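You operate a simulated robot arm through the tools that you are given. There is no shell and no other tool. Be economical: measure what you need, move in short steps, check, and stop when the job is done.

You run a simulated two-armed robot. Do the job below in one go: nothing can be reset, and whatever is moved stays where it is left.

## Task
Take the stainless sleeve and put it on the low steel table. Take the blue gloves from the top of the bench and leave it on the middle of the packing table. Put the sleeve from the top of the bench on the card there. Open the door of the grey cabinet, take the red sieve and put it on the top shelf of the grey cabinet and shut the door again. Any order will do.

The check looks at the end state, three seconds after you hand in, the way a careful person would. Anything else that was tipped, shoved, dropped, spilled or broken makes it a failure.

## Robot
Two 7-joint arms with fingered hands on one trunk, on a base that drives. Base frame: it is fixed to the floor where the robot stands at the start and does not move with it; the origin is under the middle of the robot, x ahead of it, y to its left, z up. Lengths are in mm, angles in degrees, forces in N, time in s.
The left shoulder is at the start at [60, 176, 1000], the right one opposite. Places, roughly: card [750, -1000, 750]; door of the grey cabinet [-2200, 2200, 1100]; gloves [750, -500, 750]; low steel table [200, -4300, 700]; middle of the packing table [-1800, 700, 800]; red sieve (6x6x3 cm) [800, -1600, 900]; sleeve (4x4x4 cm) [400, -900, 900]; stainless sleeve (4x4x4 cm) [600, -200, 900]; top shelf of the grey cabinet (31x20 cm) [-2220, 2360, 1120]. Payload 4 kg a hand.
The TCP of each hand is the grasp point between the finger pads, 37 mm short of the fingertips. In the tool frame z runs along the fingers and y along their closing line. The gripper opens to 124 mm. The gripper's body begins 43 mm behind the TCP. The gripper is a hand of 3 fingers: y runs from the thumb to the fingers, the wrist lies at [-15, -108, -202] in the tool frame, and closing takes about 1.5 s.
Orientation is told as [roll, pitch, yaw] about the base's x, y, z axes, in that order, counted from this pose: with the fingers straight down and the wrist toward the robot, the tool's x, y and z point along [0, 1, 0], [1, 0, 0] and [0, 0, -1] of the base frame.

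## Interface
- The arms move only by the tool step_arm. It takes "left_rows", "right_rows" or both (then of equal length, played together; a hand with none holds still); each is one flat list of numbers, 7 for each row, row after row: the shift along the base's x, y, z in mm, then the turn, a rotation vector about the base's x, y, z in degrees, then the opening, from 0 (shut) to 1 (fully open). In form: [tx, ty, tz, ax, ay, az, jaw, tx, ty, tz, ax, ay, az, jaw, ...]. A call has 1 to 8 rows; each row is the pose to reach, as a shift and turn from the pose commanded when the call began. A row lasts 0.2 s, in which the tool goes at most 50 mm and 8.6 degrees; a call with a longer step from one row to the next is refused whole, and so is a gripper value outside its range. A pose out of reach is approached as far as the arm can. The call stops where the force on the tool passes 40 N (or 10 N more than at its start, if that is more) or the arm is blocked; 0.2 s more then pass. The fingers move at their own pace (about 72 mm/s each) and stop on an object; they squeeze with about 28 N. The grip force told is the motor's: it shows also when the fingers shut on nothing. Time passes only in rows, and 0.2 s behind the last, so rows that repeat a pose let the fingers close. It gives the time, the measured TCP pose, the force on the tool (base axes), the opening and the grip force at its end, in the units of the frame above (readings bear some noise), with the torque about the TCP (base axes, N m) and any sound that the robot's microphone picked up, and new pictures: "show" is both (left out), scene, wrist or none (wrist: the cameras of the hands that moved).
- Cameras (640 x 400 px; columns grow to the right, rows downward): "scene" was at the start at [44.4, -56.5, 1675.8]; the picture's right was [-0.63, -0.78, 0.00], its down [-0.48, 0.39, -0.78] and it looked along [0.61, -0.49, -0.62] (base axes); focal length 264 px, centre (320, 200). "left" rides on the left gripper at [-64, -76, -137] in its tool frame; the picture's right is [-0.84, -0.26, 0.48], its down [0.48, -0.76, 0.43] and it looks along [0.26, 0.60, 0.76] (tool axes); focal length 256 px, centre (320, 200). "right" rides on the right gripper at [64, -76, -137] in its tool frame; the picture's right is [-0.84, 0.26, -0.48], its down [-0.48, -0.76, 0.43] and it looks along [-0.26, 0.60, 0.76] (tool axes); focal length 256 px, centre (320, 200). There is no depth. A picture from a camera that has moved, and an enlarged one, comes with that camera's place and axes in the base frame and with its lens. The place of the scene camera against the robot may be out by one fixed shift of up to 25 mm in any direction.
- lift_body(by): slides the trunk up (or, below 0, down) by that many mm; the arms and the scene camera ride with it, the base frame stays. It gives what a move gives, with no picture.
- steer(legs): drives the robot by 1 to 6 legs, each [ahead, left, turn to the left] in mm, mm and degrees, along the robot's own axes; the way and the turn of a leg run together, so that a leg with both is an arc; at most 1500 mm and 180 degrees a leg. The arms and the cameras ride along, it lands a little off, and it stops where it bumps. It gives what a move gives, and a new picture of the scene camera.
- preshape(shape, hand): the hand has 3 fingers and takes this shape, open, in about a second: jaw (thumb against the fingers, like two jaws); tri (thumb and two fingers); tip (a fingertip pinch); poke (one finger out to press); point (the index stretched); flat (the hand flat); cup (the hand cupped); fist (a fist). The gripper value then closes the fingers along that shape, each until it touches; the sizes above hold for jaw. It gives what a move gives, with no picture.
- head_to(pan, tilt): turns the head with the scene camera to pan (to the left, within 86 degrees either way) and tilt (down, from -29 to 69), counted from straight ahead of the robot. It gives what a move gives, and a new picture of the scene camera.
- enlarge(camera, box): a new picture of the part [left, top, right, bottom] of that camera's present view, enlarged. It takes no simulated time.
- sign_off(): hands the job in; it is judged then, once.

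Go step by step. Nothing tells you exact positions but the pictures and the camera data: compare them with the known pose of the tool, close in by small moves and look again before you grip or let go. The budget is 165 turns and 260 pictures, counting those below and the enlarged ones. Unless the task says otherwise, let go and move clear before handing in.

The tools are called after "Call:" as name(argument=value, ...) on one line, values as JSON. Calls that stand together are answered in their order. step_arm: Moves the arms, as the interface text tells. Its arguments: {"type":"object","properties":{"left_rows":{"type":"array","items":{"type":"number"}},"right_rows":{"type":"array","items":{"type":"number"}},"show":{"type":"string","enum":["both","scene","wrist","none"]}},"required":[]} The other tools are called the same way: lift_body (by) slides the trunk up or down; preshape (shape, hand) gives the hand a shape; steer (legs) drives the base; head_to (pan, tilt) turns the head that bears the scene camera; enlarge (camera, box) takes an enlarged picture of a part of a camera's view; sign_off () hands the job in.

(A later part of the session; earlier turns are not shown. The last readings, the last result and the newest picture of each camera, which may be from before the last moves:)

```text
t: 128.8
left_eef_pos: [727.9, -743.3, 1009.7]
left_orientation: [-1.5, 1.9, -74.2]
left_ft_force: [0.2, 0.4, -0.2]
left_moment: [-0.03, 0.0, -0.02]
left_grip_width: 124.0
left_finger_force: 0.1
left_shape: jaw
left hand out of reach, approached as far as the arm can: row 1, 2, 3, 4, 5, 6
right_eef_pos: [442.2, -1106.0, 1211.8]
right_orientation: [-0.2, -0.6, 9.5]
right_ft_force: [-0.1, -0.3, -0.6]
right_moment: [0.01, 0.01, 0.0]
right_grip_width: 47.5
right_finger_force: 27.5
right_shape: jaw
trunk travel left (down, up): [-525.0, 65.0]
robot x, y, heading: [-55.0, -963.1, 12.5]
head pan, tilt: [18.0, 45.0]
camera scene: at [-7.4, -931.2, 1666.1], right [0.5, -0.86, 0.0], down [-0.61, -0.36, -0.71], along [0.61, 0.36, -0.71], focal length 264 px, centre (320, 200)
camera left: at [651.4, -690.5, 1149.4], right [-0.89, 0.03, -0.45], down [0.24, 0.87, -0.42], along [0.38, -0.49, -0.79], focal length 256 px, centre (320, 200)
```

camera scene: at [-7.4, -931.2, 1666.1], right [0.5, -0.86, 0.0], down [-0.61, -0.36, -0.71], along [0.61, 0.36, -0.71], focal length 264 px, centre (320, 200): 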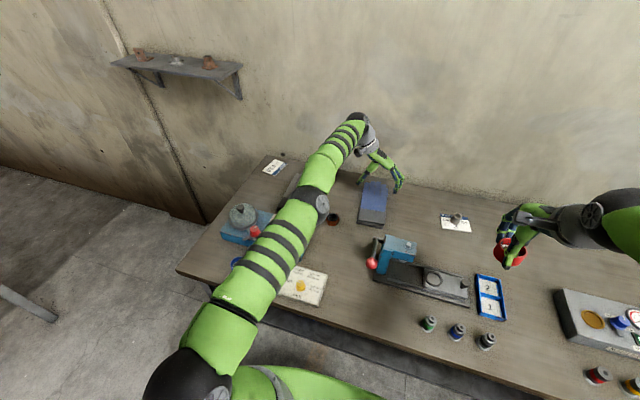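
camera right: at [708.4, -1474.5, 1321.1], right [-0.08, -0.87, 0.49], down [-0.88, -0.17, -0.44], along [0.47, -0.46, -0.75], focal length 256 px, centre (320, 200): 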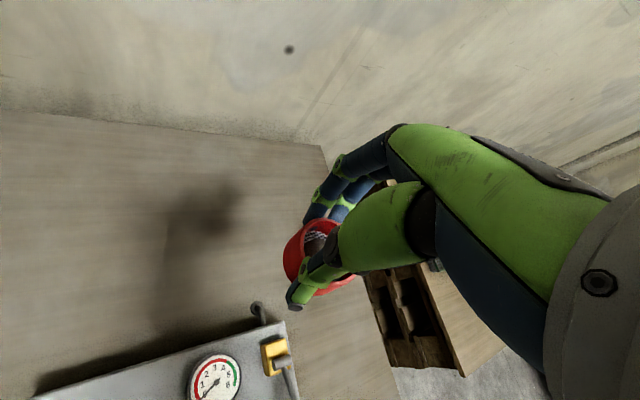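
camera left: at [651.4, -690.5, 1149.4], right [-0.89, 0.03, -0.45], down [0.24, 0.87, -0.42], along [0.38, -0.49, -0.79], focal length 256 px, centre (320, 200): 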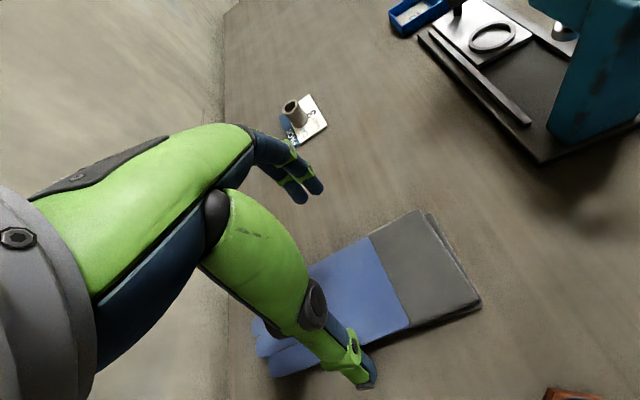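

The hand is on the centre line, about 80 mm from the cuff end. I'll descend to just above the gloves and check clearance on both sides.

Call:
step_arm(left_rows=[2, 0, -40, 0, 0, 1.5, 1, 2, 0, -75, 0, 0, 1.5, 1, 2, 0, -75, 0, 0, 1.5, 1])

Call:
enlarge(camera="scene", box=[320, 150, 448, 230])

```text
t: 129.7
left_eef_pos: [729.0, -743.8, 936.3]
left_orientation: [-1.5, 1.9, -72.7]
left_ft_force: [-0.5, 1.2, 0.4]
left_moment: [-0.02, 0.0, 0.0]
left_grip_width: 123.8
left_finger_force: 0.0
left_shape: jaw
right_eef_pos: [442.7, -1105.6, 1212.1]
right_orientation: [0.0, -0.6, 9.4]
right_ft_force: [-0.2, -0.3, -0.9]
right_moment: [0.02, 0.02, -0.03]
right_grip_width: 47.4
right_finger_force: 27.9
right_shape: jaw
trunk travel left (down, up): [-525.0, 65.0]
robot x, y, heading: [-54.7, -964.5, 12.2]
head pan, tilt: [18.0, 45.0]
camera scene: at [-7.6, -930.9, 1666.1], right [0.5, -0.86, 0.0], down [-0.61, -0.36, -0.71], along [0.61, 0.36, -0.71], focal length 264 px, centre (320, 200)
camera left: at [652.5, -693.2, 1075.4], right [-0.89, 0.01, -0.45], down [0.22, 0.88, -0.42], along [0.39, -0.48, -0.79], focal length 256 px, centre (320, 200)
```

scene: 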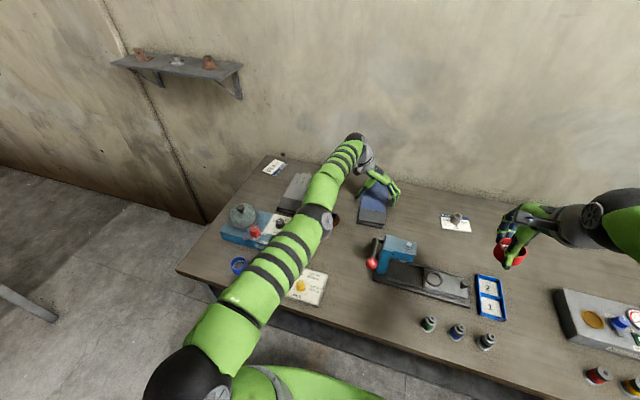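
left: 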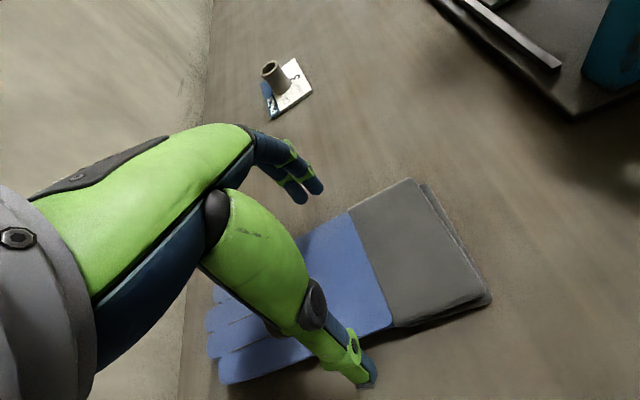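

```text
5.00 times, centred on (384, 190) of scene
camera zoom: at [-7.6, -930.9, 1666.1], right [0.5, -0.86, 0.0], down [-0.61, -0.36, -0.71], along [0.61, 0.36, -0.71], focal length 1317 px, centre (0, 250)
```

zoom: 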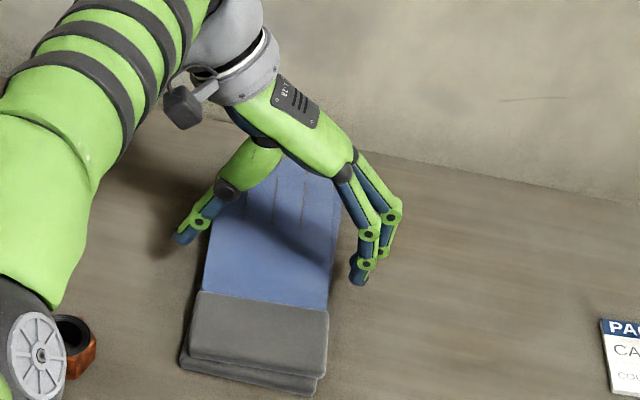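

The gloves span about 98 mm, with their centre 5–6 mm toward the thumb. I'll correct and lower the fingers around them.

Call:
step_arm(left_rows=[-2, 6, 0, 0, 0, 0, 1, -2, 6, -20, 0, 0, 0, 1, -2, 6, -40, 0, 0, 0, 1, -2, 6, -40, 0, 0, 0, 1], show="wrist")

Call:
enlarge(camera="scene", box=[320, 150, 448, 230])

```text
t: 130.7
left_eef_pos: [728.0, -737.8, 894.4]
left_orientation: [-1.5, 1.9, -72.7]
left_ft_force: [0.3, -0.7, -0.6]
left_moment: [0.01, -0.01, 0.01]
left_grip_width: 123.9
left_finger_force: 0.1
left_shape: jaw
right_eef_pos: [441.6, -1106.5, 1212.3]
right_orientation: [-0.1, -0.6, 9.6]
right_ft_force: [0.2, 0.4, -0.9]
right_moment: [0.0, 0.06, -0.01]
right_grip_width: 47.2
right_finger_force: 28.0
right_shape: jaw
trunk travel left (down, up): [-525.0, 65.0]
robot x, y, heading: [-55.7, -962.7, 12.2]
head pan, tilt: [18.0, 45.0]
camera left: at [650.0, -688.1, 1034.1], right [-0.89, 0.01, -0.45], down [0.22, 0.88, -0.42], along [0.39, -0.48, -0.79], focal length 256 px, centre (320, 200)
```

left: 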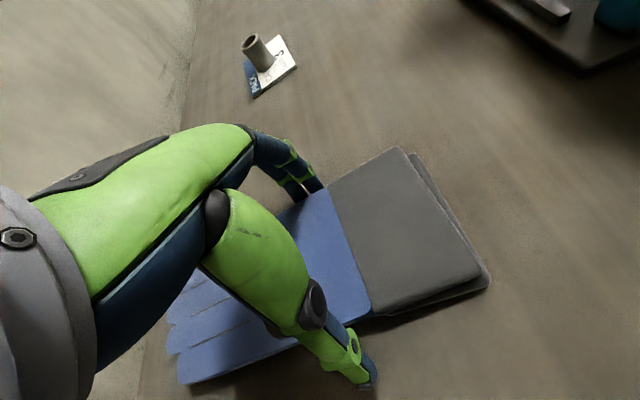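

```text
5.00 times, centred on (384, 190) of scene
camera zoom: at [-7.5, -930.9, 1666.1], right [0.5, -0.86, 0.0], down [-0.61, -0.36, -0.71], along [0.61, 0.36, -0.71], focal length 1317 px, centre (0, 250)
```

zoom: 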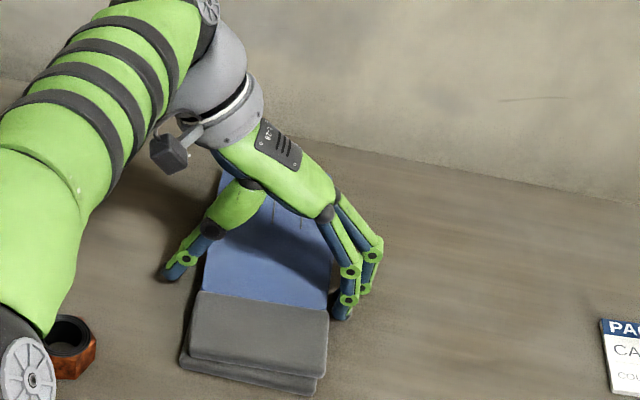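

Both sides are straddled without contact. Closing.

Call:
step_arm(left_rows=[0, 0, 0, 0, 0, 0, 0.85, 0, 0, 0, 0, 0, 0, 0.7, 0, 0, 0, 0, 0, 0, 0.6, 0, 0, 0, 0, 0, 0, 0.6, 0, 0, 0, 0, 0, 0, 0.6], show="wrist")

Call:
enlarge(camera="scene", box=[320, 150, 448, 230])

```text
t: 131.8
left_eef_pos: [727.8, -737.3, 893.6]
left_orientation: [-1.5, 1.9, -72.7]
left_ft_force: [-0.3, 0.3, -0.8]
left_moment: [-0.04, 0.01, 0.0]
left_grip_width: 101.2
left_finger_force: 28.2
left_shape: jaw
right_eef_pos: [442.1, -1105.2, 1212.3]
right_orientation: [-0.1, -0.6, 9.6]
right_ft_force: [-0.2, 0.4, -1.9]
right_moment: [-0.02, 0.03, 0.01]
right_grip_width: 47.6
right_finger_force: 28.1
right_shape: jaw
trunk travel left (down, up): [-525.0, 65.0]
robot x, y, heading: [-57.1, -967.0, 12.1]
head pan, tilt: [18.0, 45.0]
camera left: at [650.1, -688.1, 1034.1], right [-0.89, 0.01, -0.45], down [0.22, 0.88, -0.42], along [0.39, -0.48, -0.79], focal length 256 px, centre (320, 200)
```

left: 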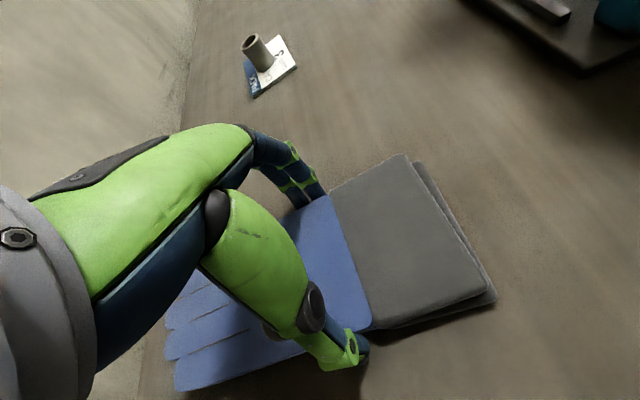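

```text
5.00 times, centred on (384, 190) of scene
camera zoom: at [-7.4, -930.8, 1666.1], right [0.5, -0.86, 0.0], down [-0.61, -0.36, -0.71], along [0.61, 0.36, -0.71], focal length 1317 px, centre (0, 250)
```

zoom: 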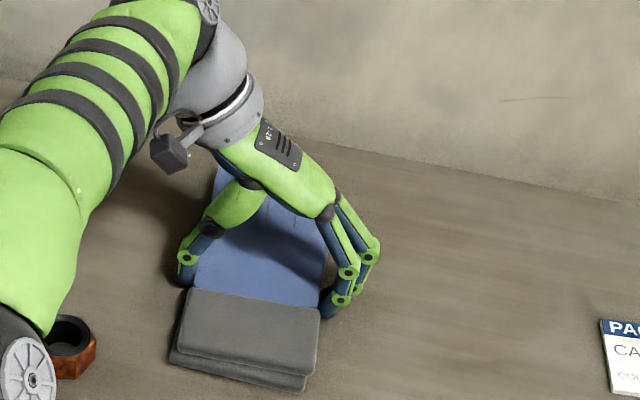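

The gloves are gripped at 101 mm. Lifting slowly.

Call:
step_arm(left_rows=[0, 0, 8, 0, 0, 0, 0.55, 0, 0, 20, 0, 0, 0, 0.55, 0, 0, 40, 0, 0, 0, 0.55, 0, 0, 70, 0, 0, 0, 0.55, 0, 0, 100, 0, 0, 0, 0.55])

```text
t: 133.1
left_eef_pos: [727.7, -738.0, 993.4]
left_orientation: [-1.7, 1.9, -72.7]
left_ft_force: [0.5, -0.1, -0.8]
left_moment: [0.0, 0.02, 0.01]
left_grip_width: 101.2
left_finger_force: 28.5
left_shape: jaw
right_eef_pos: [442.3, -1106.3, 1211.9]
right_orientation: [-0.1, -0.6, 9.5]
right_ft_force: [0.2, -0.4, -0.3]
right_moment: [0.0, -0.03, -0.03]
right_grip_width: 47.3
right_finger_force: 28.2
right_shape: jaw
trunk travel left (down, up): [-525.0, 65.0]
robot x, y, heading: [-54.5, -961.4, 12.3]
head pan, tilt: [18.0, 45.0]
camera scene: at [-7.7, -930.9, 1666.1], right [0.5, -0.86, 0.0], down [-0.61, -0.36, -0.71], along [0.61, 0.36, -0.71], focal length 264 px, centre (320, 200)
camera left: at [650.3, -687.4, 1133.9], right [-0.89, 0.01, -0.45], down [0.22, 0.88, -0.42], along [0.39, -0.48, -0.79], focal length 256 px, centre (320, 200)
```

scene: 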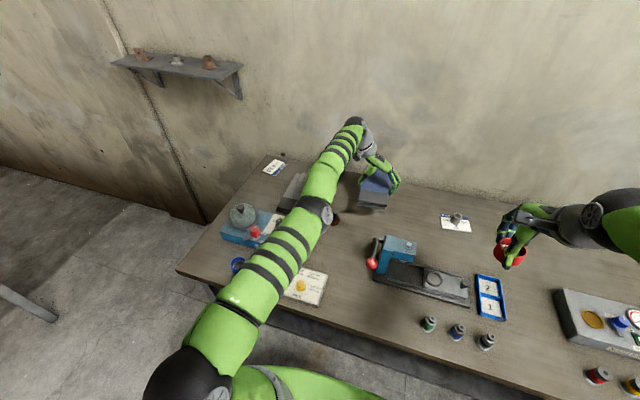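
left: 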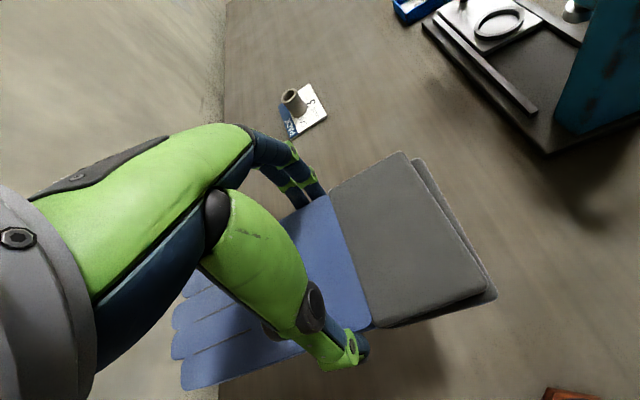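

The gloves are up. I'll raise and retract the arm, back away from the bench and turn toward the packing table.

Call:
step_arm(left_rows=[-15, 0, 35, 0, 0, 0, 0.55, -40, 3, 70, 0, 0, 0, 0.55, -70, 6, 105, 0, 0, 0, 0.55, -100, 10, 140, 0, 0, 0, 0.55, -135, 15, 170, 0, 0, 0, 0.55, -180, 20, 190, 0, 0, 0, 0.55], show="none")

Call:
steer(legs=[[-600, 0, 0]])

Call:
steer(legs=[[0, 0, 90]])

Call:
head_to(pan=45, tilt=20)

```text
t: 134.4
left_eef_pos: [672.2, -697.9, 1226.8]
left_orientation: [-1.6, 2.0, -72.8]
left_ft_force: [-0.2, -0.5, -1.7]
left_moment: [0.02, 0.04, 0.01]
left_grip_width: 101.2
left_finger_force: 28.1
left_shape: jaw
left hand out of reach, approached as far as the arm can: row 1, 2, 3, 4, 5, 6
right_eef_pos: [440.7, -1106.0, 1213.2]
right_orientation: [-0.1, -0.6, 9.6]
right_ft_force: [-0.1, 0.3, -1.2]
right_moment: [0.04, -0.04, 0.0]
right_grip_width: 47.2
right_finger_force: 28.0
right_shape: jaw
trunk travel left (down, up): [-525.0, 65.0]
robot x, y, heading: [-56.6, -960.3, 12.1]
head pan, tilt: [18.0, 45.0]
```

```text
t: 137.9
left_eef_pos: [105.4, -825.9, 1225.6]
left_orientation: [-1.7, 2.0, -73.2]
left_ft_force: [-0.2, 0.7, -1.1]
left_moment: [-0.02, 0.04, -0.01]
left_grip_width: 101.2
left_finger_force: 27.4
left_shape: jaw
right_eef_pos: [-130.6, -1231.5, 1212.2]
right_orientation: [-0.1, -0.5, 9.0]
right_ft_force: [-0.6, -0.1, -1.0]
right_moment: [0.02, 0.02, -0.01]
right_grip_width: 47.4
right_finger_force: 28.1
right_shape: jaw
trunk travel left (down, up): [-525.0, 65.0]
robot x, y, heading: [-626.7, -1083.9, 11.9]
head pan, tilt: [18.0, 45.0]
stopped in leg 1: the robot was blocked; the commanded pose is now the measured one
camera scene: at [-578.3, -1052.4, 1666.1], right [0.5, -0.87, 0.0], down [-0.61, -0.35, -0.71], along [0.61, 0.35, -0.71], focal length 264 px, centre (320, 200)
```

scene: 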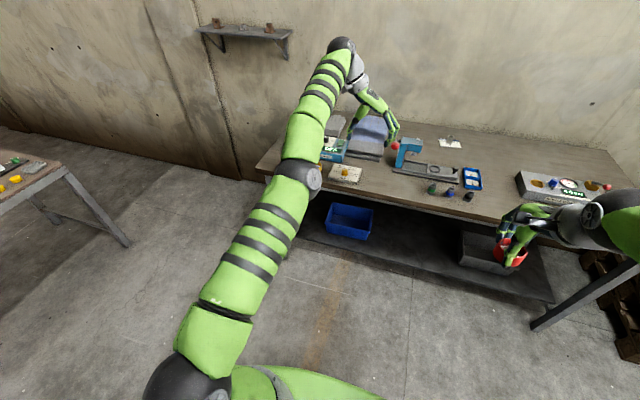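

```text
t: 142.1
left_eef_pos: [-885.2, -352.3, 1225.5]
left_orientation: [-1.6, 2.0, 16.8]
left_ft_force: [0.3, -0.2, -1.6]
left_moment: [-0.03, -0.02, -0.02]
left_grip_width: 101.1
left_finger_force: 27.8
left_shape: jaw
right_eef_pos: [-480.2, -587.8, 1212.9]
right_orientation: [-0.1, -0.7, 98.9]
right_ft_force: [-0.1, -0.7, -0.3]
right_moment: [-0.02, 0.02, -0.01]
right_grip_width: 46.5
right_finger_force: 27.7
right_shape: jaw
trunk travel left (down, up): [-525.0, 65.0]
robot x, y, heading: [-628.1, -1086.9, 101.7]
head pan, tilt: [18.0, 45.0]
camera scene: at [-655.1, -1045.2, 1666.1], right [0.87, 0.49, 0.0], down [0.35, -0.61, -0.71], along [-0.35, 0.61, -0.71], focal length 264 px, centre (320, 200)
```

scene: 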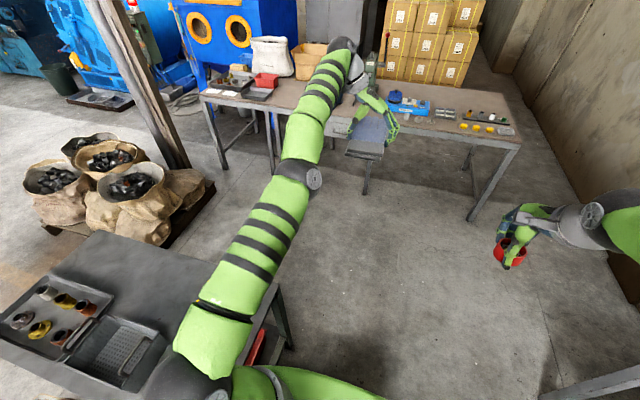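

```text
t: 143.0
left_eef_pos: [-884.2, -351.7, 1224.9]
left_orientation: [-1.7, 1.9, 16.5]
left_ft_force: [0.4, 0.5, -2.0]
left_moment: [-0.03, -0.01, 0.01]
left_grip_width: 101.0
left_finger_force: 27.8
left_shape: jaw
right_eef_pos: [-480.2, -587.5, 1211.8]
right_orientation: [-0.1, -0.6, 98.9]
right_ft_force: [0.1, -0.2, -1.7]
right_moment: [-0.02, 0.02, 0.02]
right_grip_width: 46.8
right_finger_force: 27.3
right_shape: jaw
trunk travel left (down, up): [-525.0, 65.0]
robot x, y, heading: [-625.8, -1083.3, 101.6]
head pan, tilt: [45.0, 20.0]
camera scene: at [-692.5, -1064.6, 1704.7], right [0.55, 0.83, 0.0], down [0.29, -0.19, -0.94], along [-0.78, 0.52, -0.34], focal length 264 px, centre (320, 200)
```

scene: 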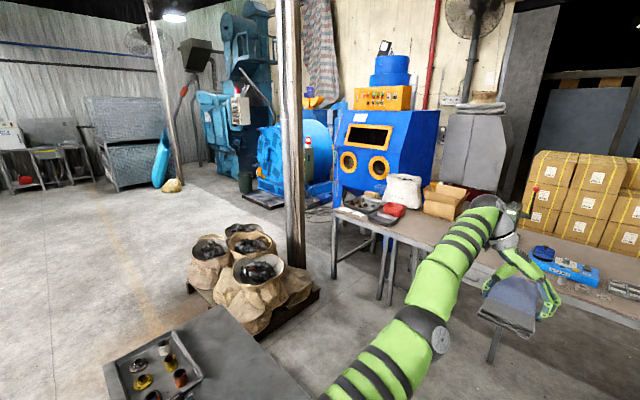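

The packing table is the long brown-topped one ahead-left. I'll drive forward past the grey table, then slide left and look again.

Call:
steer(legs=[[900, 0, 0.7], [0, 650, 0]])

Call:
head_to(pan=-5, tilt=35)

```text
t: 151.0
left_eef_pos: [-1716.1, 397.4, 1225.3]
left_orientation: [-1.5, 1.8, 16.8]
left_ft_force: [-0.2, 0.6, -1.7]
left_moment: [0.03, -0.02, 0.01]
left_grip_width: 101.0
left_finger_force: 27.8
left_shape: jaw
right_eef_pos: [-1311.6, 163.3, 1212.9]
right_orientation: [-0.2, -0.6, 99.0]
right_ft_force: [0.5, -0.9, -1.5]
right_moment: [0.01, -0.01, 0.02]
right_grip_width: 46.7
right_finger_force: 27.8
right_shape: jaw
trunk travel left (down, up): [-525.0, 65.0]
robot x, y, heading: [-1459.4, -333.4, 102.0]
head pan, tilt: [45.0, 20.0]
camera scene: at [-1521.4, -314.8, 1704.8], right [0.55, 0.84, 0.0], down [0.29, -0.19, -0.94], along [-0.79, 0.51, -0.34], focal length 264 px, centre (320, 200)
```

scene: 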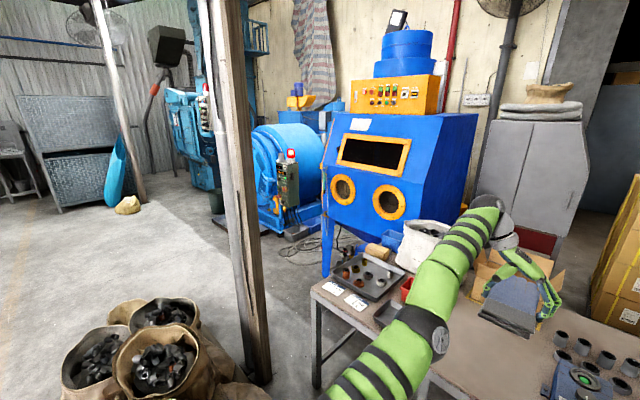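

```text
t: 152.2
left_eef_pos: [-1715.4, 398.7, 1225.6]
left_orientation: [-1.6, 1.9, 16.8]
left_ft_force: [-0.5, 0.0, -1.5]
left_moment: [-0.06, 0.02, 0.02]
left_grip_width: 101.2
left_finger_force: 28.5
left_shape: jaw
right_eef_pos: [-1310.0, 163.2, 1212.5]
right_orientation: [-0.1, -0.6, 99.1]
right_ft_force: [0.3, 0.4, -0.8]
right_moment: [-0.01, 0.01, 0.04]
right_grip_width: 46.7
right_finger_force: 27.7
right_shape: jaw
trunk travel left (down, up): [-525.0, 65.0]
robot x, y, heading: [-1456.0, -335.1, 101.8]
head pan, tilt: [-5.0, 35.0]
camera scene: at [-1453.3, -278.2, 1681.0], right [0.99, 0.12, 0.0], down [0.07, -0.57, -0.82], along [-0.1, 0.81, -0.57], focal length 264 px, centre (320, 200)
```

scene: 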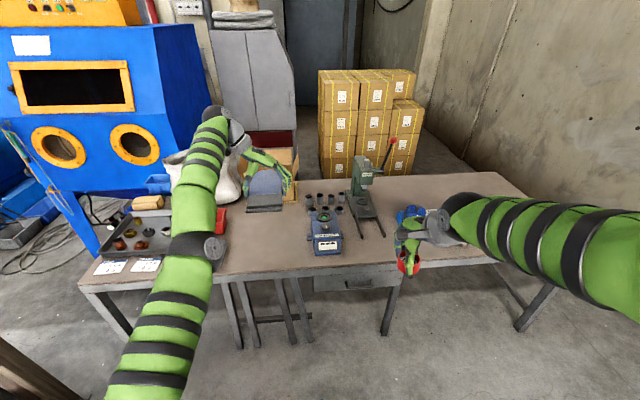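

The clear area in front of the carton, left of the blue device, matches the given middle of the packing table. I'll enlarge it.

Call:
enlarge(camera="scene", box=[80, 130, 400, 330])

Call:
enlarge(camera="left", box=[0, 0, 640, 400])

```text
2.00 times, centred on (240, 230) of scene
camera zoom: at [-1453.3, -278.2, 1681.0], right [0.99, 0.12, 0.0], down [0.07, -0.57, -0.82], along [-0.1, 0.81, -0.57], focal length 527 px, centre (480, 140)
```

zoom: 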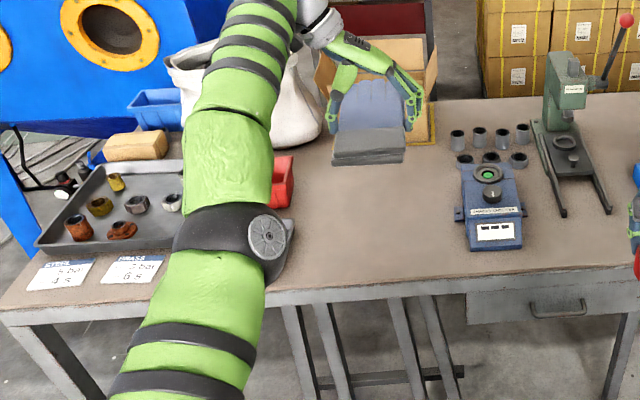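

```text
1.00 times, centred on (320, 200) of left
camera zoom: at [-1765.2, 319.8, 1366.0], right [-0.01, -0.89, -0.45], down [-0.88, 0.23, -0.42], along [0.48, 0.39, -0.79], focal length 256 px, centre (320, 200)
```

zoom: 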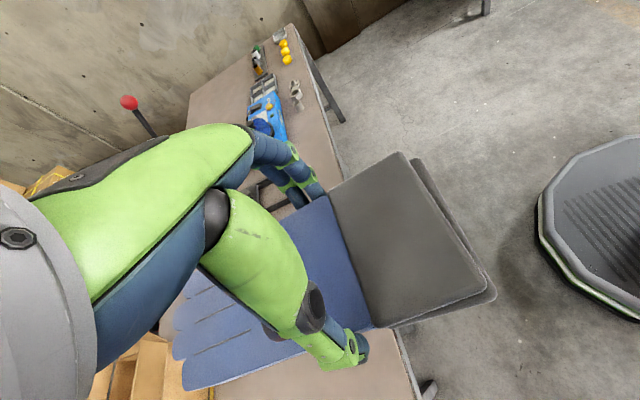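

The clear space spans about x -2070…-1610 and y 410…920, so I'll set the gloves down centred near [-1825,680]. I drive 350 mm closer first.

Call:
steer(legs=[[350, 0, 0]])

Call:
head_to(pan=5, tilt=50)

```text
t: 154.5
left_eef_pos: [-1795.2, 743.0, 1226.0]
left_orientation: [-1.7, 2.0, 17.2]
left_ft_force: [0.2, -0.1, -1.0]
left_moment: [-0.02, -0.03, -0.01]
left_grip_width: 100.8
left_finger_force: 28.2
left_shape: jaw
right_eef_pos: [-1387.7, 510.9, 1212.2]
right_orientation: [0.0, -0.5, 99.5]
right_ft_force: [0.2, 0.5, -0.5]
right_moment: [0.01, 0.04, 0.0]
right_grip_width: 46.8
right_finger_force: 27.7
right_shape: jaw
trunk travel left (down, up): [-525.0, 65.0]
robot x, y, heading: [-1526.9, 7.3, 102.3]
head pan, tilt: [-5.0, 35.0]
camera scene: at [-1527.7, 69.0, 1680.9], right [0.99, 0.13, 0.0], down [0.07, -0.57, -0.82], along [-0.1, 0.81, -0.57], focal length 264 px, centre (320, 200)
```

scene: 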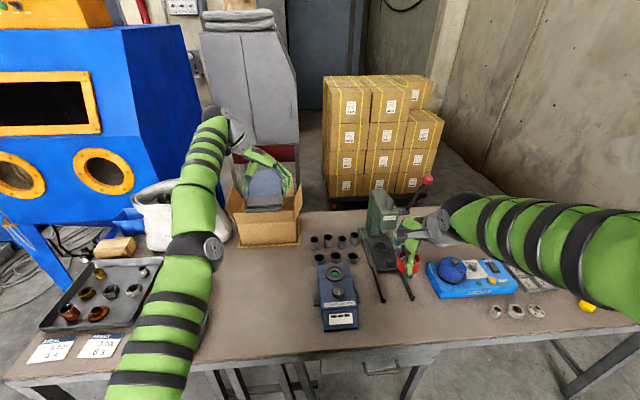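

```text
t: 155.3
left_eef_pos: [-1795.8, 741.9, 1226.3]
left_orientation: [-1.7, 1.9, 17.2]
left_ft_force: [0.3, -0.2, -1.9]
left_moment: [-0.01, -0.02, 0.05]
left_grip_width: 101.1
left_finger_force: 27.9
left_shape: jaw
right_eef_pos: [-1387.3, 509.8, 1213.0]
right_orientation: [0.0, -0.5, 99.6]
right_ft_force: [0.3, -0.2, -1.2]
right_moment: [-0.02, 0.02, -0.01]
right_grip_width: 46.9
right_finger_force: 28.2
right_shape: jaw
trunk travel left (down, up): [-525.0, 65.0]
robot x, y, heading: [-1530.1, 13.6, 102.2]
head pan, tilt: [5.0, 50.0]
camera scene: at [-1539.2, 54.2, 1659.3], right [0.96, 0.3, 0.0], down [0.23, -0.73, -0.64], along [-0.19, 0.61, -0.77], focal length 264 px, centre (320, 200)
```

scene: 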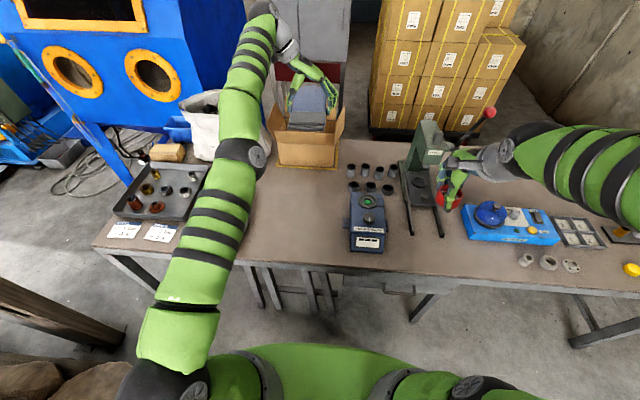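

I'll pull the gloves back to above the clear spot, then lower partway.

Call:
step_arm(left_rows=[-5, -40, 0, 0, 0, 0, 0.55, -10, -80, 0, 0, 0, 0, 0.55, -16, -105, -20, 0, 0, 0, 0.55, -16, -105, -65, 0, 0, 0, 0.55, -16, -105, -110, 0, 0, 0, 0.55, -16, -105, -155, 0, 0, 0, 0.55, -16, -105, -200, 0, 0, 0, 0.55, -16, -105, -245, 0, 0, 0, 0.55])

Call:
enlarge(camera="scene", box=[140, 80, 460, 280])

```text
t: 157.1
left_eef_pos: [-1840.3, 781.8, 994.3]
left_orientation: [-1.9, 2.0, 17.2]
left_ft_force: [-0.8, -0.8, 0.7]
left_moment: [0.23, -0.09, -0.02]
left_grip_width: 100.5
left_finger_force: 28.5
left_shape: jaw
left hand out of reach, approached as far as the arm can: row 1, 2, 3, 4, 5, 6, 7, 8
right_eef_pos: [-1388.7, 510.9, 1213.8]
right_orientation: [-0.1, -0.5, 99.6]
right_ft_force: [-0.1, 0.8, -1.4]
right_moment: [-0.01, 0.0, 0.05]
right_grip_width: 46.7
right_finger_force: 28.3
right_shape: jaw
trunk travel left (down, up): [-525.0, 65.0]
robot x, y, heading: [-1529.5, 10.0, 102.2]
head pan, tilt: [5.0, 50.0]
camera scene: at [-1539.6, 54.4, 1659.3], right [0.95, 0.3, 0.0], down [0.23, -0.73, -0.64], along [-0.19, 0.61, -0.77], focal length 264 px, centre (320, 200)
camera left: at [-1890.9, 702.5, 1134.7], right [-0.01, -0.89, -0.45], down [-0.88, 0.22, -0.42], along [0.48, 0.39, -0.79], focal length 256 px, centre (320, 200)
```

scene: 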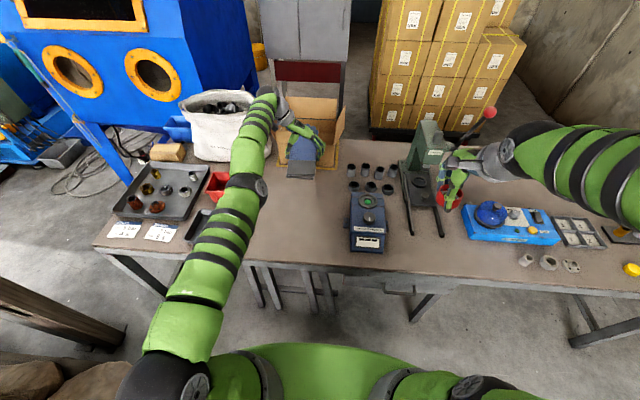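
left: 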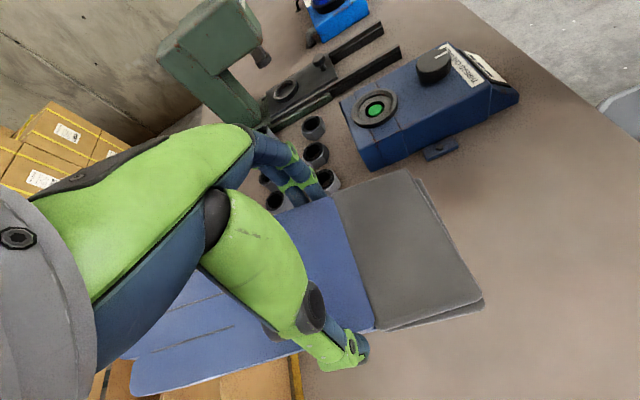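

```text
2.00 times, centred on (300, 180) of scene
camera zoom: at [-1539.6, 54.4, 1659.3], right [0.95, 0.3, 0.0], down [0.23, -0.73, -0.64], along [-0.19, 0.61, -0.77], focal length 527 px, centre (360, 240)
```

zoom: 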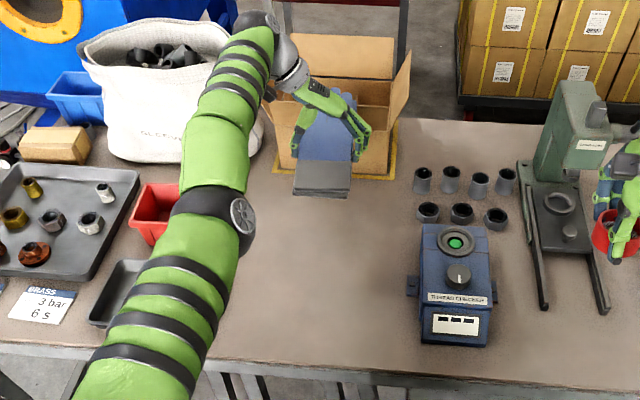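

The yaw limits how near the hand can come, so it ended too far forward, by the carton. I'll raise back up first, then back the robot up instead.

Call:
step_arm(left_rows=[0, 0, 45, 0, 0, 0, 0.55, 0, 0, 90, 0, 0, 0, 0.55, 0, 0, 135, 0, 0, 0, 0.55, 0, 0, 180, 0, 0, 0, 0.55, 0, 0, 225, 0, 0, 0, 0.55, 0, 0, 225, 0, 0, 0, 0.55])

Call:
enlarge(camera="scene", box=[180, 60, 420, 210])

```text
t: 158.5
left_eef_pos: [-1828.0, 743.7, 1208.1]
left_orientation: [-1.6, 1.9, 17.2]
left_ft_force: [0.2, -0.5, -1.4]
left_moment: [-0.04, -0.02, 0.0]
left_grip_width: 100.8
left_finger_force: 28.0
left_shape: jaw
left hand out of reach, approached as far as the arm can: row 2, 3, 4, 5, 6
right_eef_pos: [-1388.2, 510.4, 1212.7]
right_orientation: [-0.1, -0.6, 99.7]
right_ft_force: [0.3, 0.6, -1.2]
right_moment: [-0.01, -0.01, 0.01]
right_grip_width: 46.9
right_finger_force: 27.4
right_shape: jaw
trunk travel left (down, up): [-525.0, 65.0]
robot x, y, heading: [-1531.9, 11.3, 102.3]
head pan, tilt: [5.0, 50.0]
camera scene: at [-1539.5, 53.8, 1659.2], right [0.95, 0.3, 0.0], down [0.23, -0.73, -0.64], along [-0.19, 0.61, -0.77], focal length 264 px, centre (320, 200)
camera left: at [-1878.2, 665.8, 1347.9], right [-0.01, -0.89, -0.45], down [-0.88, 0.22, -0.42], along [0.48, 0.39, -0.79], focal length 256 px, centre (320, 200)
```

scene: 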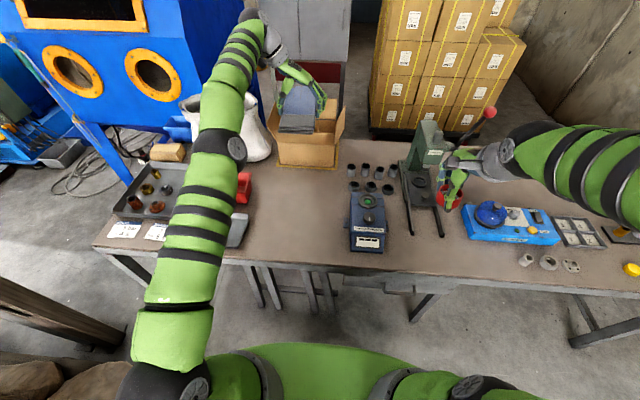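
left: 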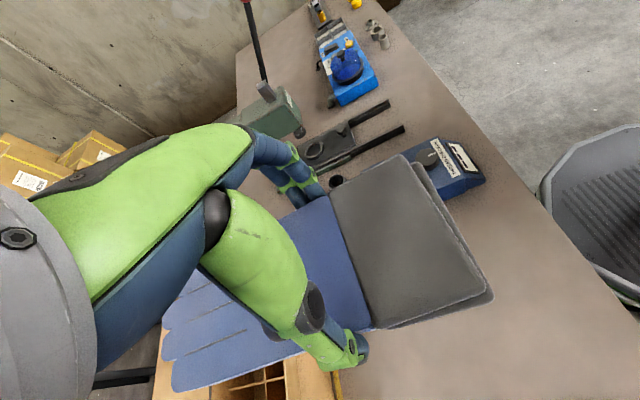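

```text
2.67 times, centred on (300, 135) of scene
camera zoom: at [-1539.5, 53.8, 1659.2], right [0.95, 0.3, 0.0], down [0.23, -0.73, -0.64], along [-0.19, 0.61, -0.77], focal length 703 px, centre (373, 373)
```

zoom: 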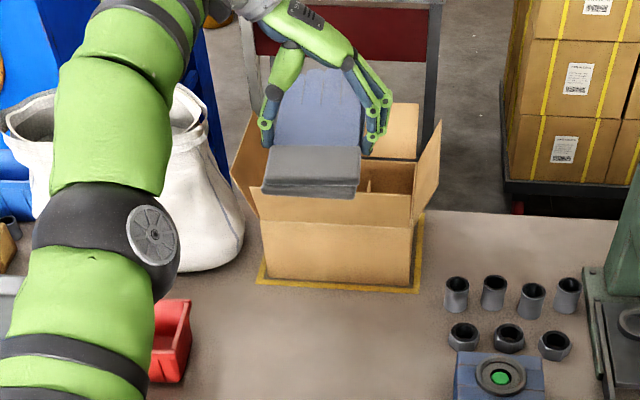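

The carton is untouched. I'll back the robot up 160 mm and then bring the hand down over the clear spot.

Call:
steer(legs=[[-160, 0, 0]])

Call:
step_arm(left_rows=[-7, 35, -32, 0, 0, 0, 0.55, -14, 71, -64, 0, 0, 0, 0.55, -21, 107, -96, 0, 0, 0, 0.55, -28, 143, -128, 0, 0, 0, 0.55, -35, 178, -160, 0, 0, 0, 0.55, -42, 214, -192, 0, 0, 0, 0.55, -48, 249, -224, 0, 0, 0, 0.55, -54, 284, -250, 0, 0, 0, 0.55])

Call:
enlarge(camera="scene", box=[180, 60, 420, 210])

```text
t: 159.9
left_eef_pos: [-1795.2, 586.7, 1208.2]
left_orientation: [-1.7, 1.9, 17.3]
left_ft_force: [0.7, -0.2, -0.3]
left_moment: [-0.03, -0.03, -0.02]
left_grip_width: 101.2
left_finger_force: 27.7
left_shape: jaw
right_eef_pos: [-1354.5, 352.4, 1213.3]
right_orientation: [-0.1, -0.5, 99.7]
right_ft_force: [-0.9, -0.3, -1.5]
right_moment: [-0.01, 0.02, -0.02]
right_grip_width: 46.7
right_finger_force: 28.0
right_shape: jaw
trunk travel left (down, up): [-525.0, 65.0]
robot x, y, heading: [-1496.0, -143.1, 102.2]
head pan, tilt: [5.0, 50.0]
camera scene: at [-1504.8, -104.1, 1659.3], right [0.95, 0.3, 0.0], down [0.23, -0.73, -0.64], along [-0.19, 0.61, -0.77], focal length 264 px, centre (320, 200)
```

scene: 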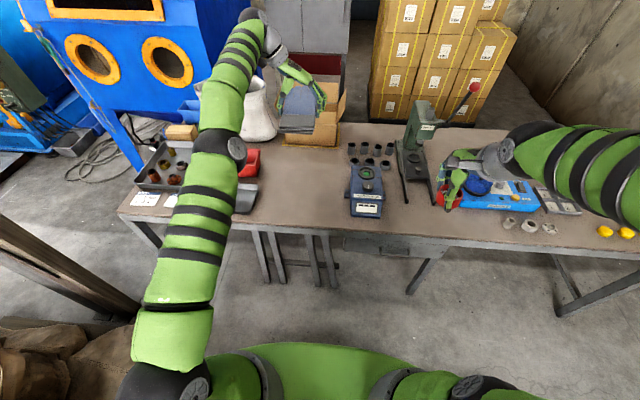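

```text
t: 161.7
left_eef_pos: [-1828.7, 621.4, 1005.0]
left_orientation: [-1.8, 1.9, 17.4]
left_ft_force: [-0.1, -0.6, -1.7]
left_moment: [-0.07, -0.02, 0.01]
left_grip_width: 101.2
left_finger_force: 27.9
left_shape: jaw
left hand out of reach, approached as far as the arm can: row 1, 2, 3, 4, 5, 6, 7, 8
right_eef_pos: [-1355.6, 354.0, 1212.8]
right_orientation: [-0.2, -0.5, 99.6]
right_ft_force: [-1.1, 0.2, -1.6]
right_moment: [-0.03, -0.02, 0.0]
right_grip_width: 46.6
right_finger_force: 28.2
right_shape: jaw
trunk travel left (down, up): [-525.0, 65.0]
robot x, y, heading: [-1497.0, -146.1, 102.6]
head pan, tilt: [5.0, 50.0]
camera scene: at [-1507.1, -101.6, 1659.1], right [0.95, 0.3, 0.0], down [0.23, -0.73, -0.64], along [-0.19, 0.61, -0.77], focal length 264 px, centre (320, 200)
camera left: at [-1877.7, 542.1, 1143.6], right [-0.01, -0.89, -0.45], down [-0.88, 0.22, -0.42], along [0.48, 0.39, -0.79], focal length 256 px, centre (320, 200)
```

scene: 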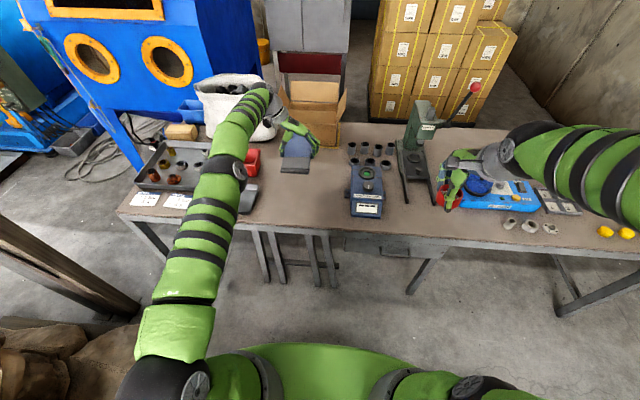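
left: 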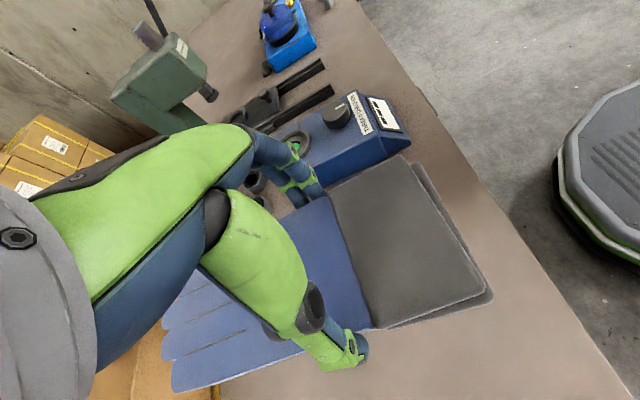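

```text
2.67 times, centred on (300, 135) of scene
camera zoom: at [-1507.1, -101.6, 1659.1], right [0.95, 0.3, 0.0], down [0.23, -0.73, -0.64], along [-0.19, 0.61, -0.77], focal length 703 px, centre (373, 373)
```

zoom: 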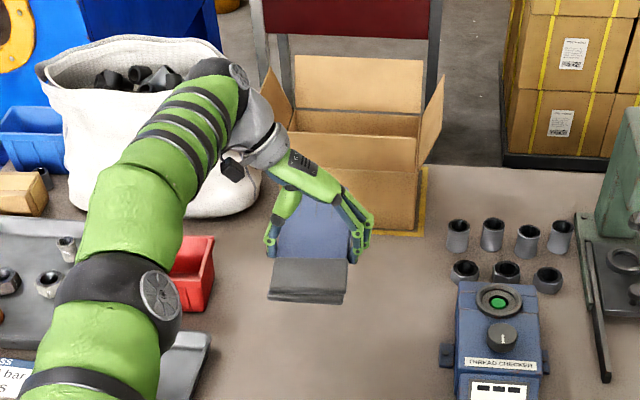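

This yaw restricts how low the hand can go here, and the forearm comes near the sack. I'll raise and turn the hand back so its wrist faces the robot, which lets the gloves lie along the table with lots of room.

Call:
step_arm(left_rows=[0, 0, 40, 0, 0, 4, 0.55, 0, 0, 85, 0, 0, 10, 0.55, 3, -12, 130, 0, 0, 18, 0.55, 6, -28, 175, 0, 0, 26, 0.55, 9, -45, 215, 0, 0, 34, 0.55, 12, -60, 237, 0, 0, 42, 0.55, 16, -80, 240, 0, 0, 50, 0.55, 21, -98, 240, 0, 0, 58, 0.55], show="scene")

Call:
step_arm(left_rows=[0, 0, 0, 0, 0, 8, 0.55, 0, 0, 0, 0, 0, 16, 0.55, 0, 0, 0, 0, 0, 24, 0.55, 0, 0, 0, 0, 0, 27, 0.55])

```text
t: 163.5
left_eef_pos: [-1806.1, 526.4, 1242.0]
left_orientation: [-1.5, 1.9, 75.4]
left_ft_force: [-0.2, 0.8, -1.5]
left_moment: [-0.04, -0.04, -0.04]
left_grip_width: 100.9
left_finger_force: 27.5
left_shape: jaw
right_eef_pos: [-1353.0, 352.8, 1212.6]
right_orientation: [-0.1, -0.6, 99.5]
right_ft_force: [0.5, 0.2, -2.0]
right_moment: [-0.02, 0.0, 0.03]
right_grip_width: 46.6
right_finger_force: 27.9
right_shape: jaw
trunk travel left (down, up): [-525.0, 65.0]
robot x, y, heading: [-1497.0, -146.4, 102.3]
head pan, tilt: [5.0, 50.0]
camera scene: at [-1504.6, -103.2, 1659.2], right [0.95, 0.3, 0.0], down [0.23, -0.73, -0.64], along [-0.19, 0.61, -0.77], focal length 264 px, centre (320, 200)
```

scene: 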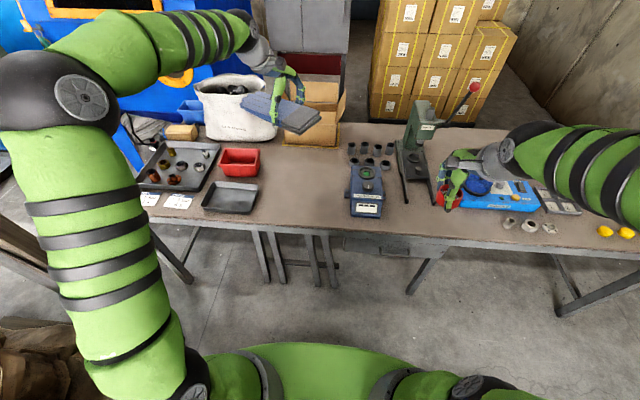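

```text
t: 164.5
left_eef_pos: [-1805.6, 528.1, 1239.7]
left_orientation: [-1.7, 1.8, 102.4]
left_ft_force: [0.7, -0.8, -1.8]
left_moment: [0.02, -0.05, 0.0]
left_grip_width: 100.9
left_finger_force: 27.7
left_shape: jaw
right_eef_pos: [-1354.2, 353.9, 1212.6]
right_orientation: [-0.1, -0.5, 99.6]
right_ft_force: [0.7, -0.3, -1.7]
right_moment: [-0.05, 0.03, 0.01]
right_grip_width: 46.8
right_finger_force: 27.8
right_shape: jaw
trunk travel left (down, up): [-525.0, 65.0]
robot x, y, heading: [-1496.5, -144.1, 102.3]
head pan, tilt: [5.0, 50.0]
camera scene: at [-1505.3, -102.4, 1659.2], right [0.95, 0.3, 0.0], down [0.23, -0.73, -0.64], along [-0.19, 0.61, -0.77], focal length 264 px, centre (320, 200)
camera left: at [-1731.8, 470.8, 1381.3], right [0.89, -0.08, -0.45], down [-0.29, -0.86, -0.42], along [-0.35, 0.51, -0.79], focal length 256 px, centre (320, 200)
```

scene: 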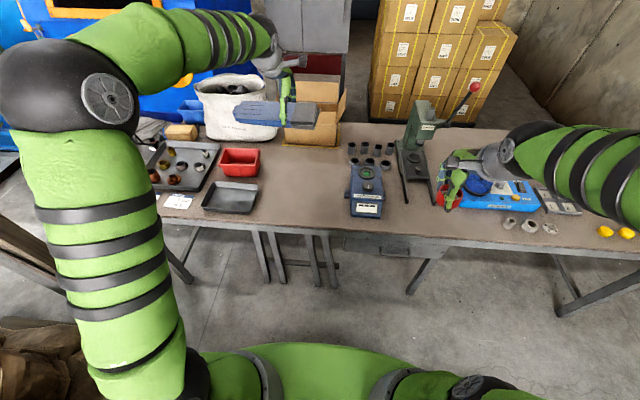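
left: 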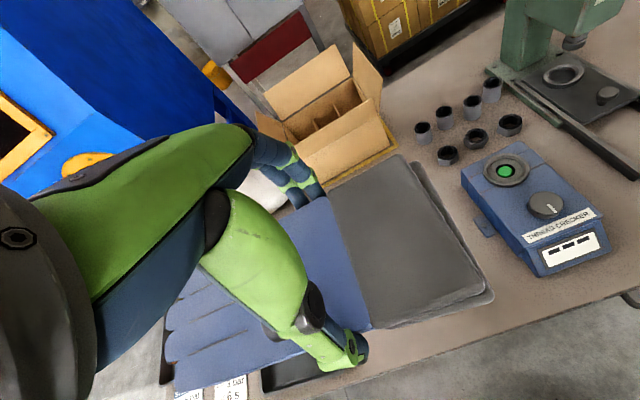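

Much better: the wrist faces the robot and the red bin, tray and blue device are all visible. The clear strip runs from x -1990 to -1610, so I'll drive forward 150 mm and set the gloves at about [-1805,655].

Call:
steer(legs=[[150, 0, 0]])

Call:
step_arm(left_rows=[30, -4, -20, 0, 0, 0, 0.55, 60, -8, -50, 0, 0, 0, 0.55, 78, -11, -90, 0, 0, 0, 0.55, 78, -11, -135, 0, 0, 0, 0.55, 78, -11, -180, 0, 0, 0, 0.55, 78, -11, -225, 0, 0, 0, 0.55, 78, -11, -260, 0, 0, 0, 0.55])

Call:
enlarge(camera="scene", box=[140, 80, 460, 280])

```text
t: 165.9
left_eef_pos: [-1839.7, 674.5, 1240.6]
left_orientation: [-1.6, 2.0, 102.4]
left_ft_force: [0.0, 0.1, -1.3]
left_moment: [-0.06, -0.05, 0.01]
left_grip_width: 100.7
left_finger_force: 28.2
left_shape: jaw
right_eef_pos: [-1387.2, 500.7, 1210.7]
right_orientation: [-0.1, -0.5, 99.7]
right_ft_force: [-0.4, 0.9, -1.0]
right_moment: [-0.02, -0.04, 0.0]
right_grip_width: 46.8
right_finger_force: 28.5
right_shape: jaw
trunk travel left (down, up): [-525.0, 65.0]
robot x, y, heading: [-1526.4, 0.4, 102.3]
head pan, tilt: [5.0, 50.0]
camera scene: at [-1537.6, 45.8, 1659.1], right [0.95, 0.3, 0.0], down [0.23, -0.73, -0.64], along [-0.19, 0.61, -0.77], focal length 264 px, centre (320, 200)
```

scene: 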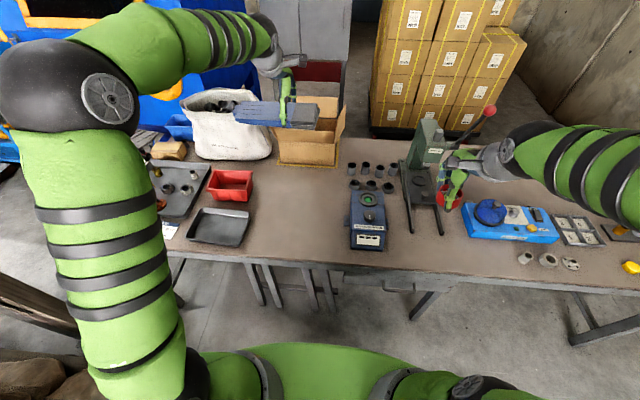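

```text
t: 167.5
left_eef_pos: [-1761.6, 663.2, 980.9]
left_orientation: [-1.6, 1.8, 102.5]
left_ft_force: [0.4, 0.2, -1.4]
left_moment: [0.01, -0.04, 0.01]
left_grip_width: 100.7
left_finger_force: 27.3
left_shape: jaw
right_eef_pos: [-1388.2, 501.1, 1212.8]
right_orientation: [-0.2, -0.5, 99.8]
right_ft_force: [-0.8, 0.2, -1.5]
right_moment: [-0.02, 0.03, 0.01]
right_grip_width: 47.1
right_finger_force: 28.0
right_shape: jaw
trunk travel left (down, up): [-525.0, 65.0]
robot x, y, heading: [-1530.7, 2.4, 102.3]
head pan, tilt: [5.0, 50.0]
camera scene: at [-1537.0, 44.4, 1659.3], right [0.95, 0.3, 0.0], down [0.23, -0.73, -0.64], along [-0.19, 0.61, -0.77], focal length 264 px, centre (320, 200)
camera left: at [-1686.7, 606.3, 1120.6], right [0.89, -0.08, -0.45], down [-0.29, -0.86, -0.42], along [-0.35, 0.51, -0.79], focal length 256 px, centre (320, 200)
```

scene: 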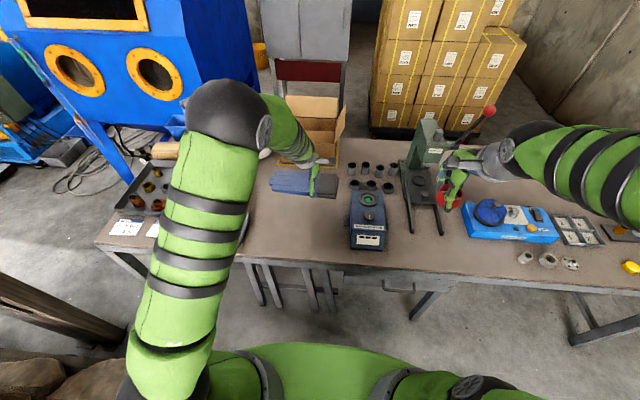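
left: 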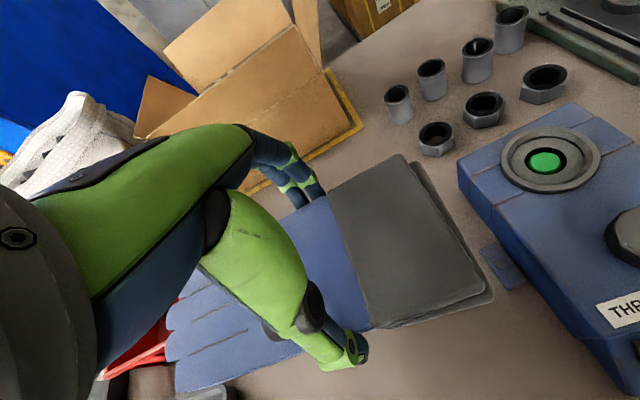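

```text
2.00 times, centred on (300, 180) of scene
camera zoom: at [-1537.0, 44.4, 1659.3], right [0.95, 0.3, 0.0], down [0.23, -0.73, -0.64], along [-0.19, 0.61, -0.77], focal length 527 px, centre (360, 240)
```

zoom: 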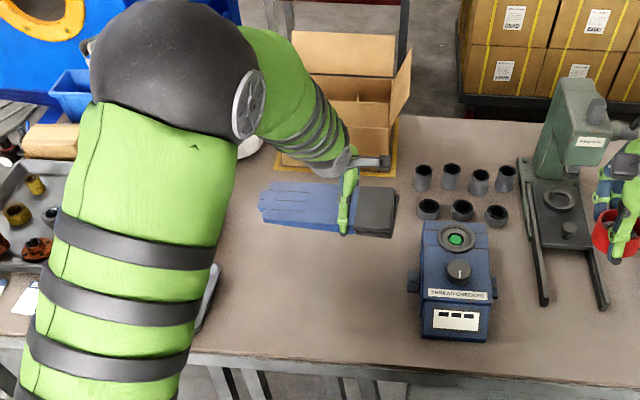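

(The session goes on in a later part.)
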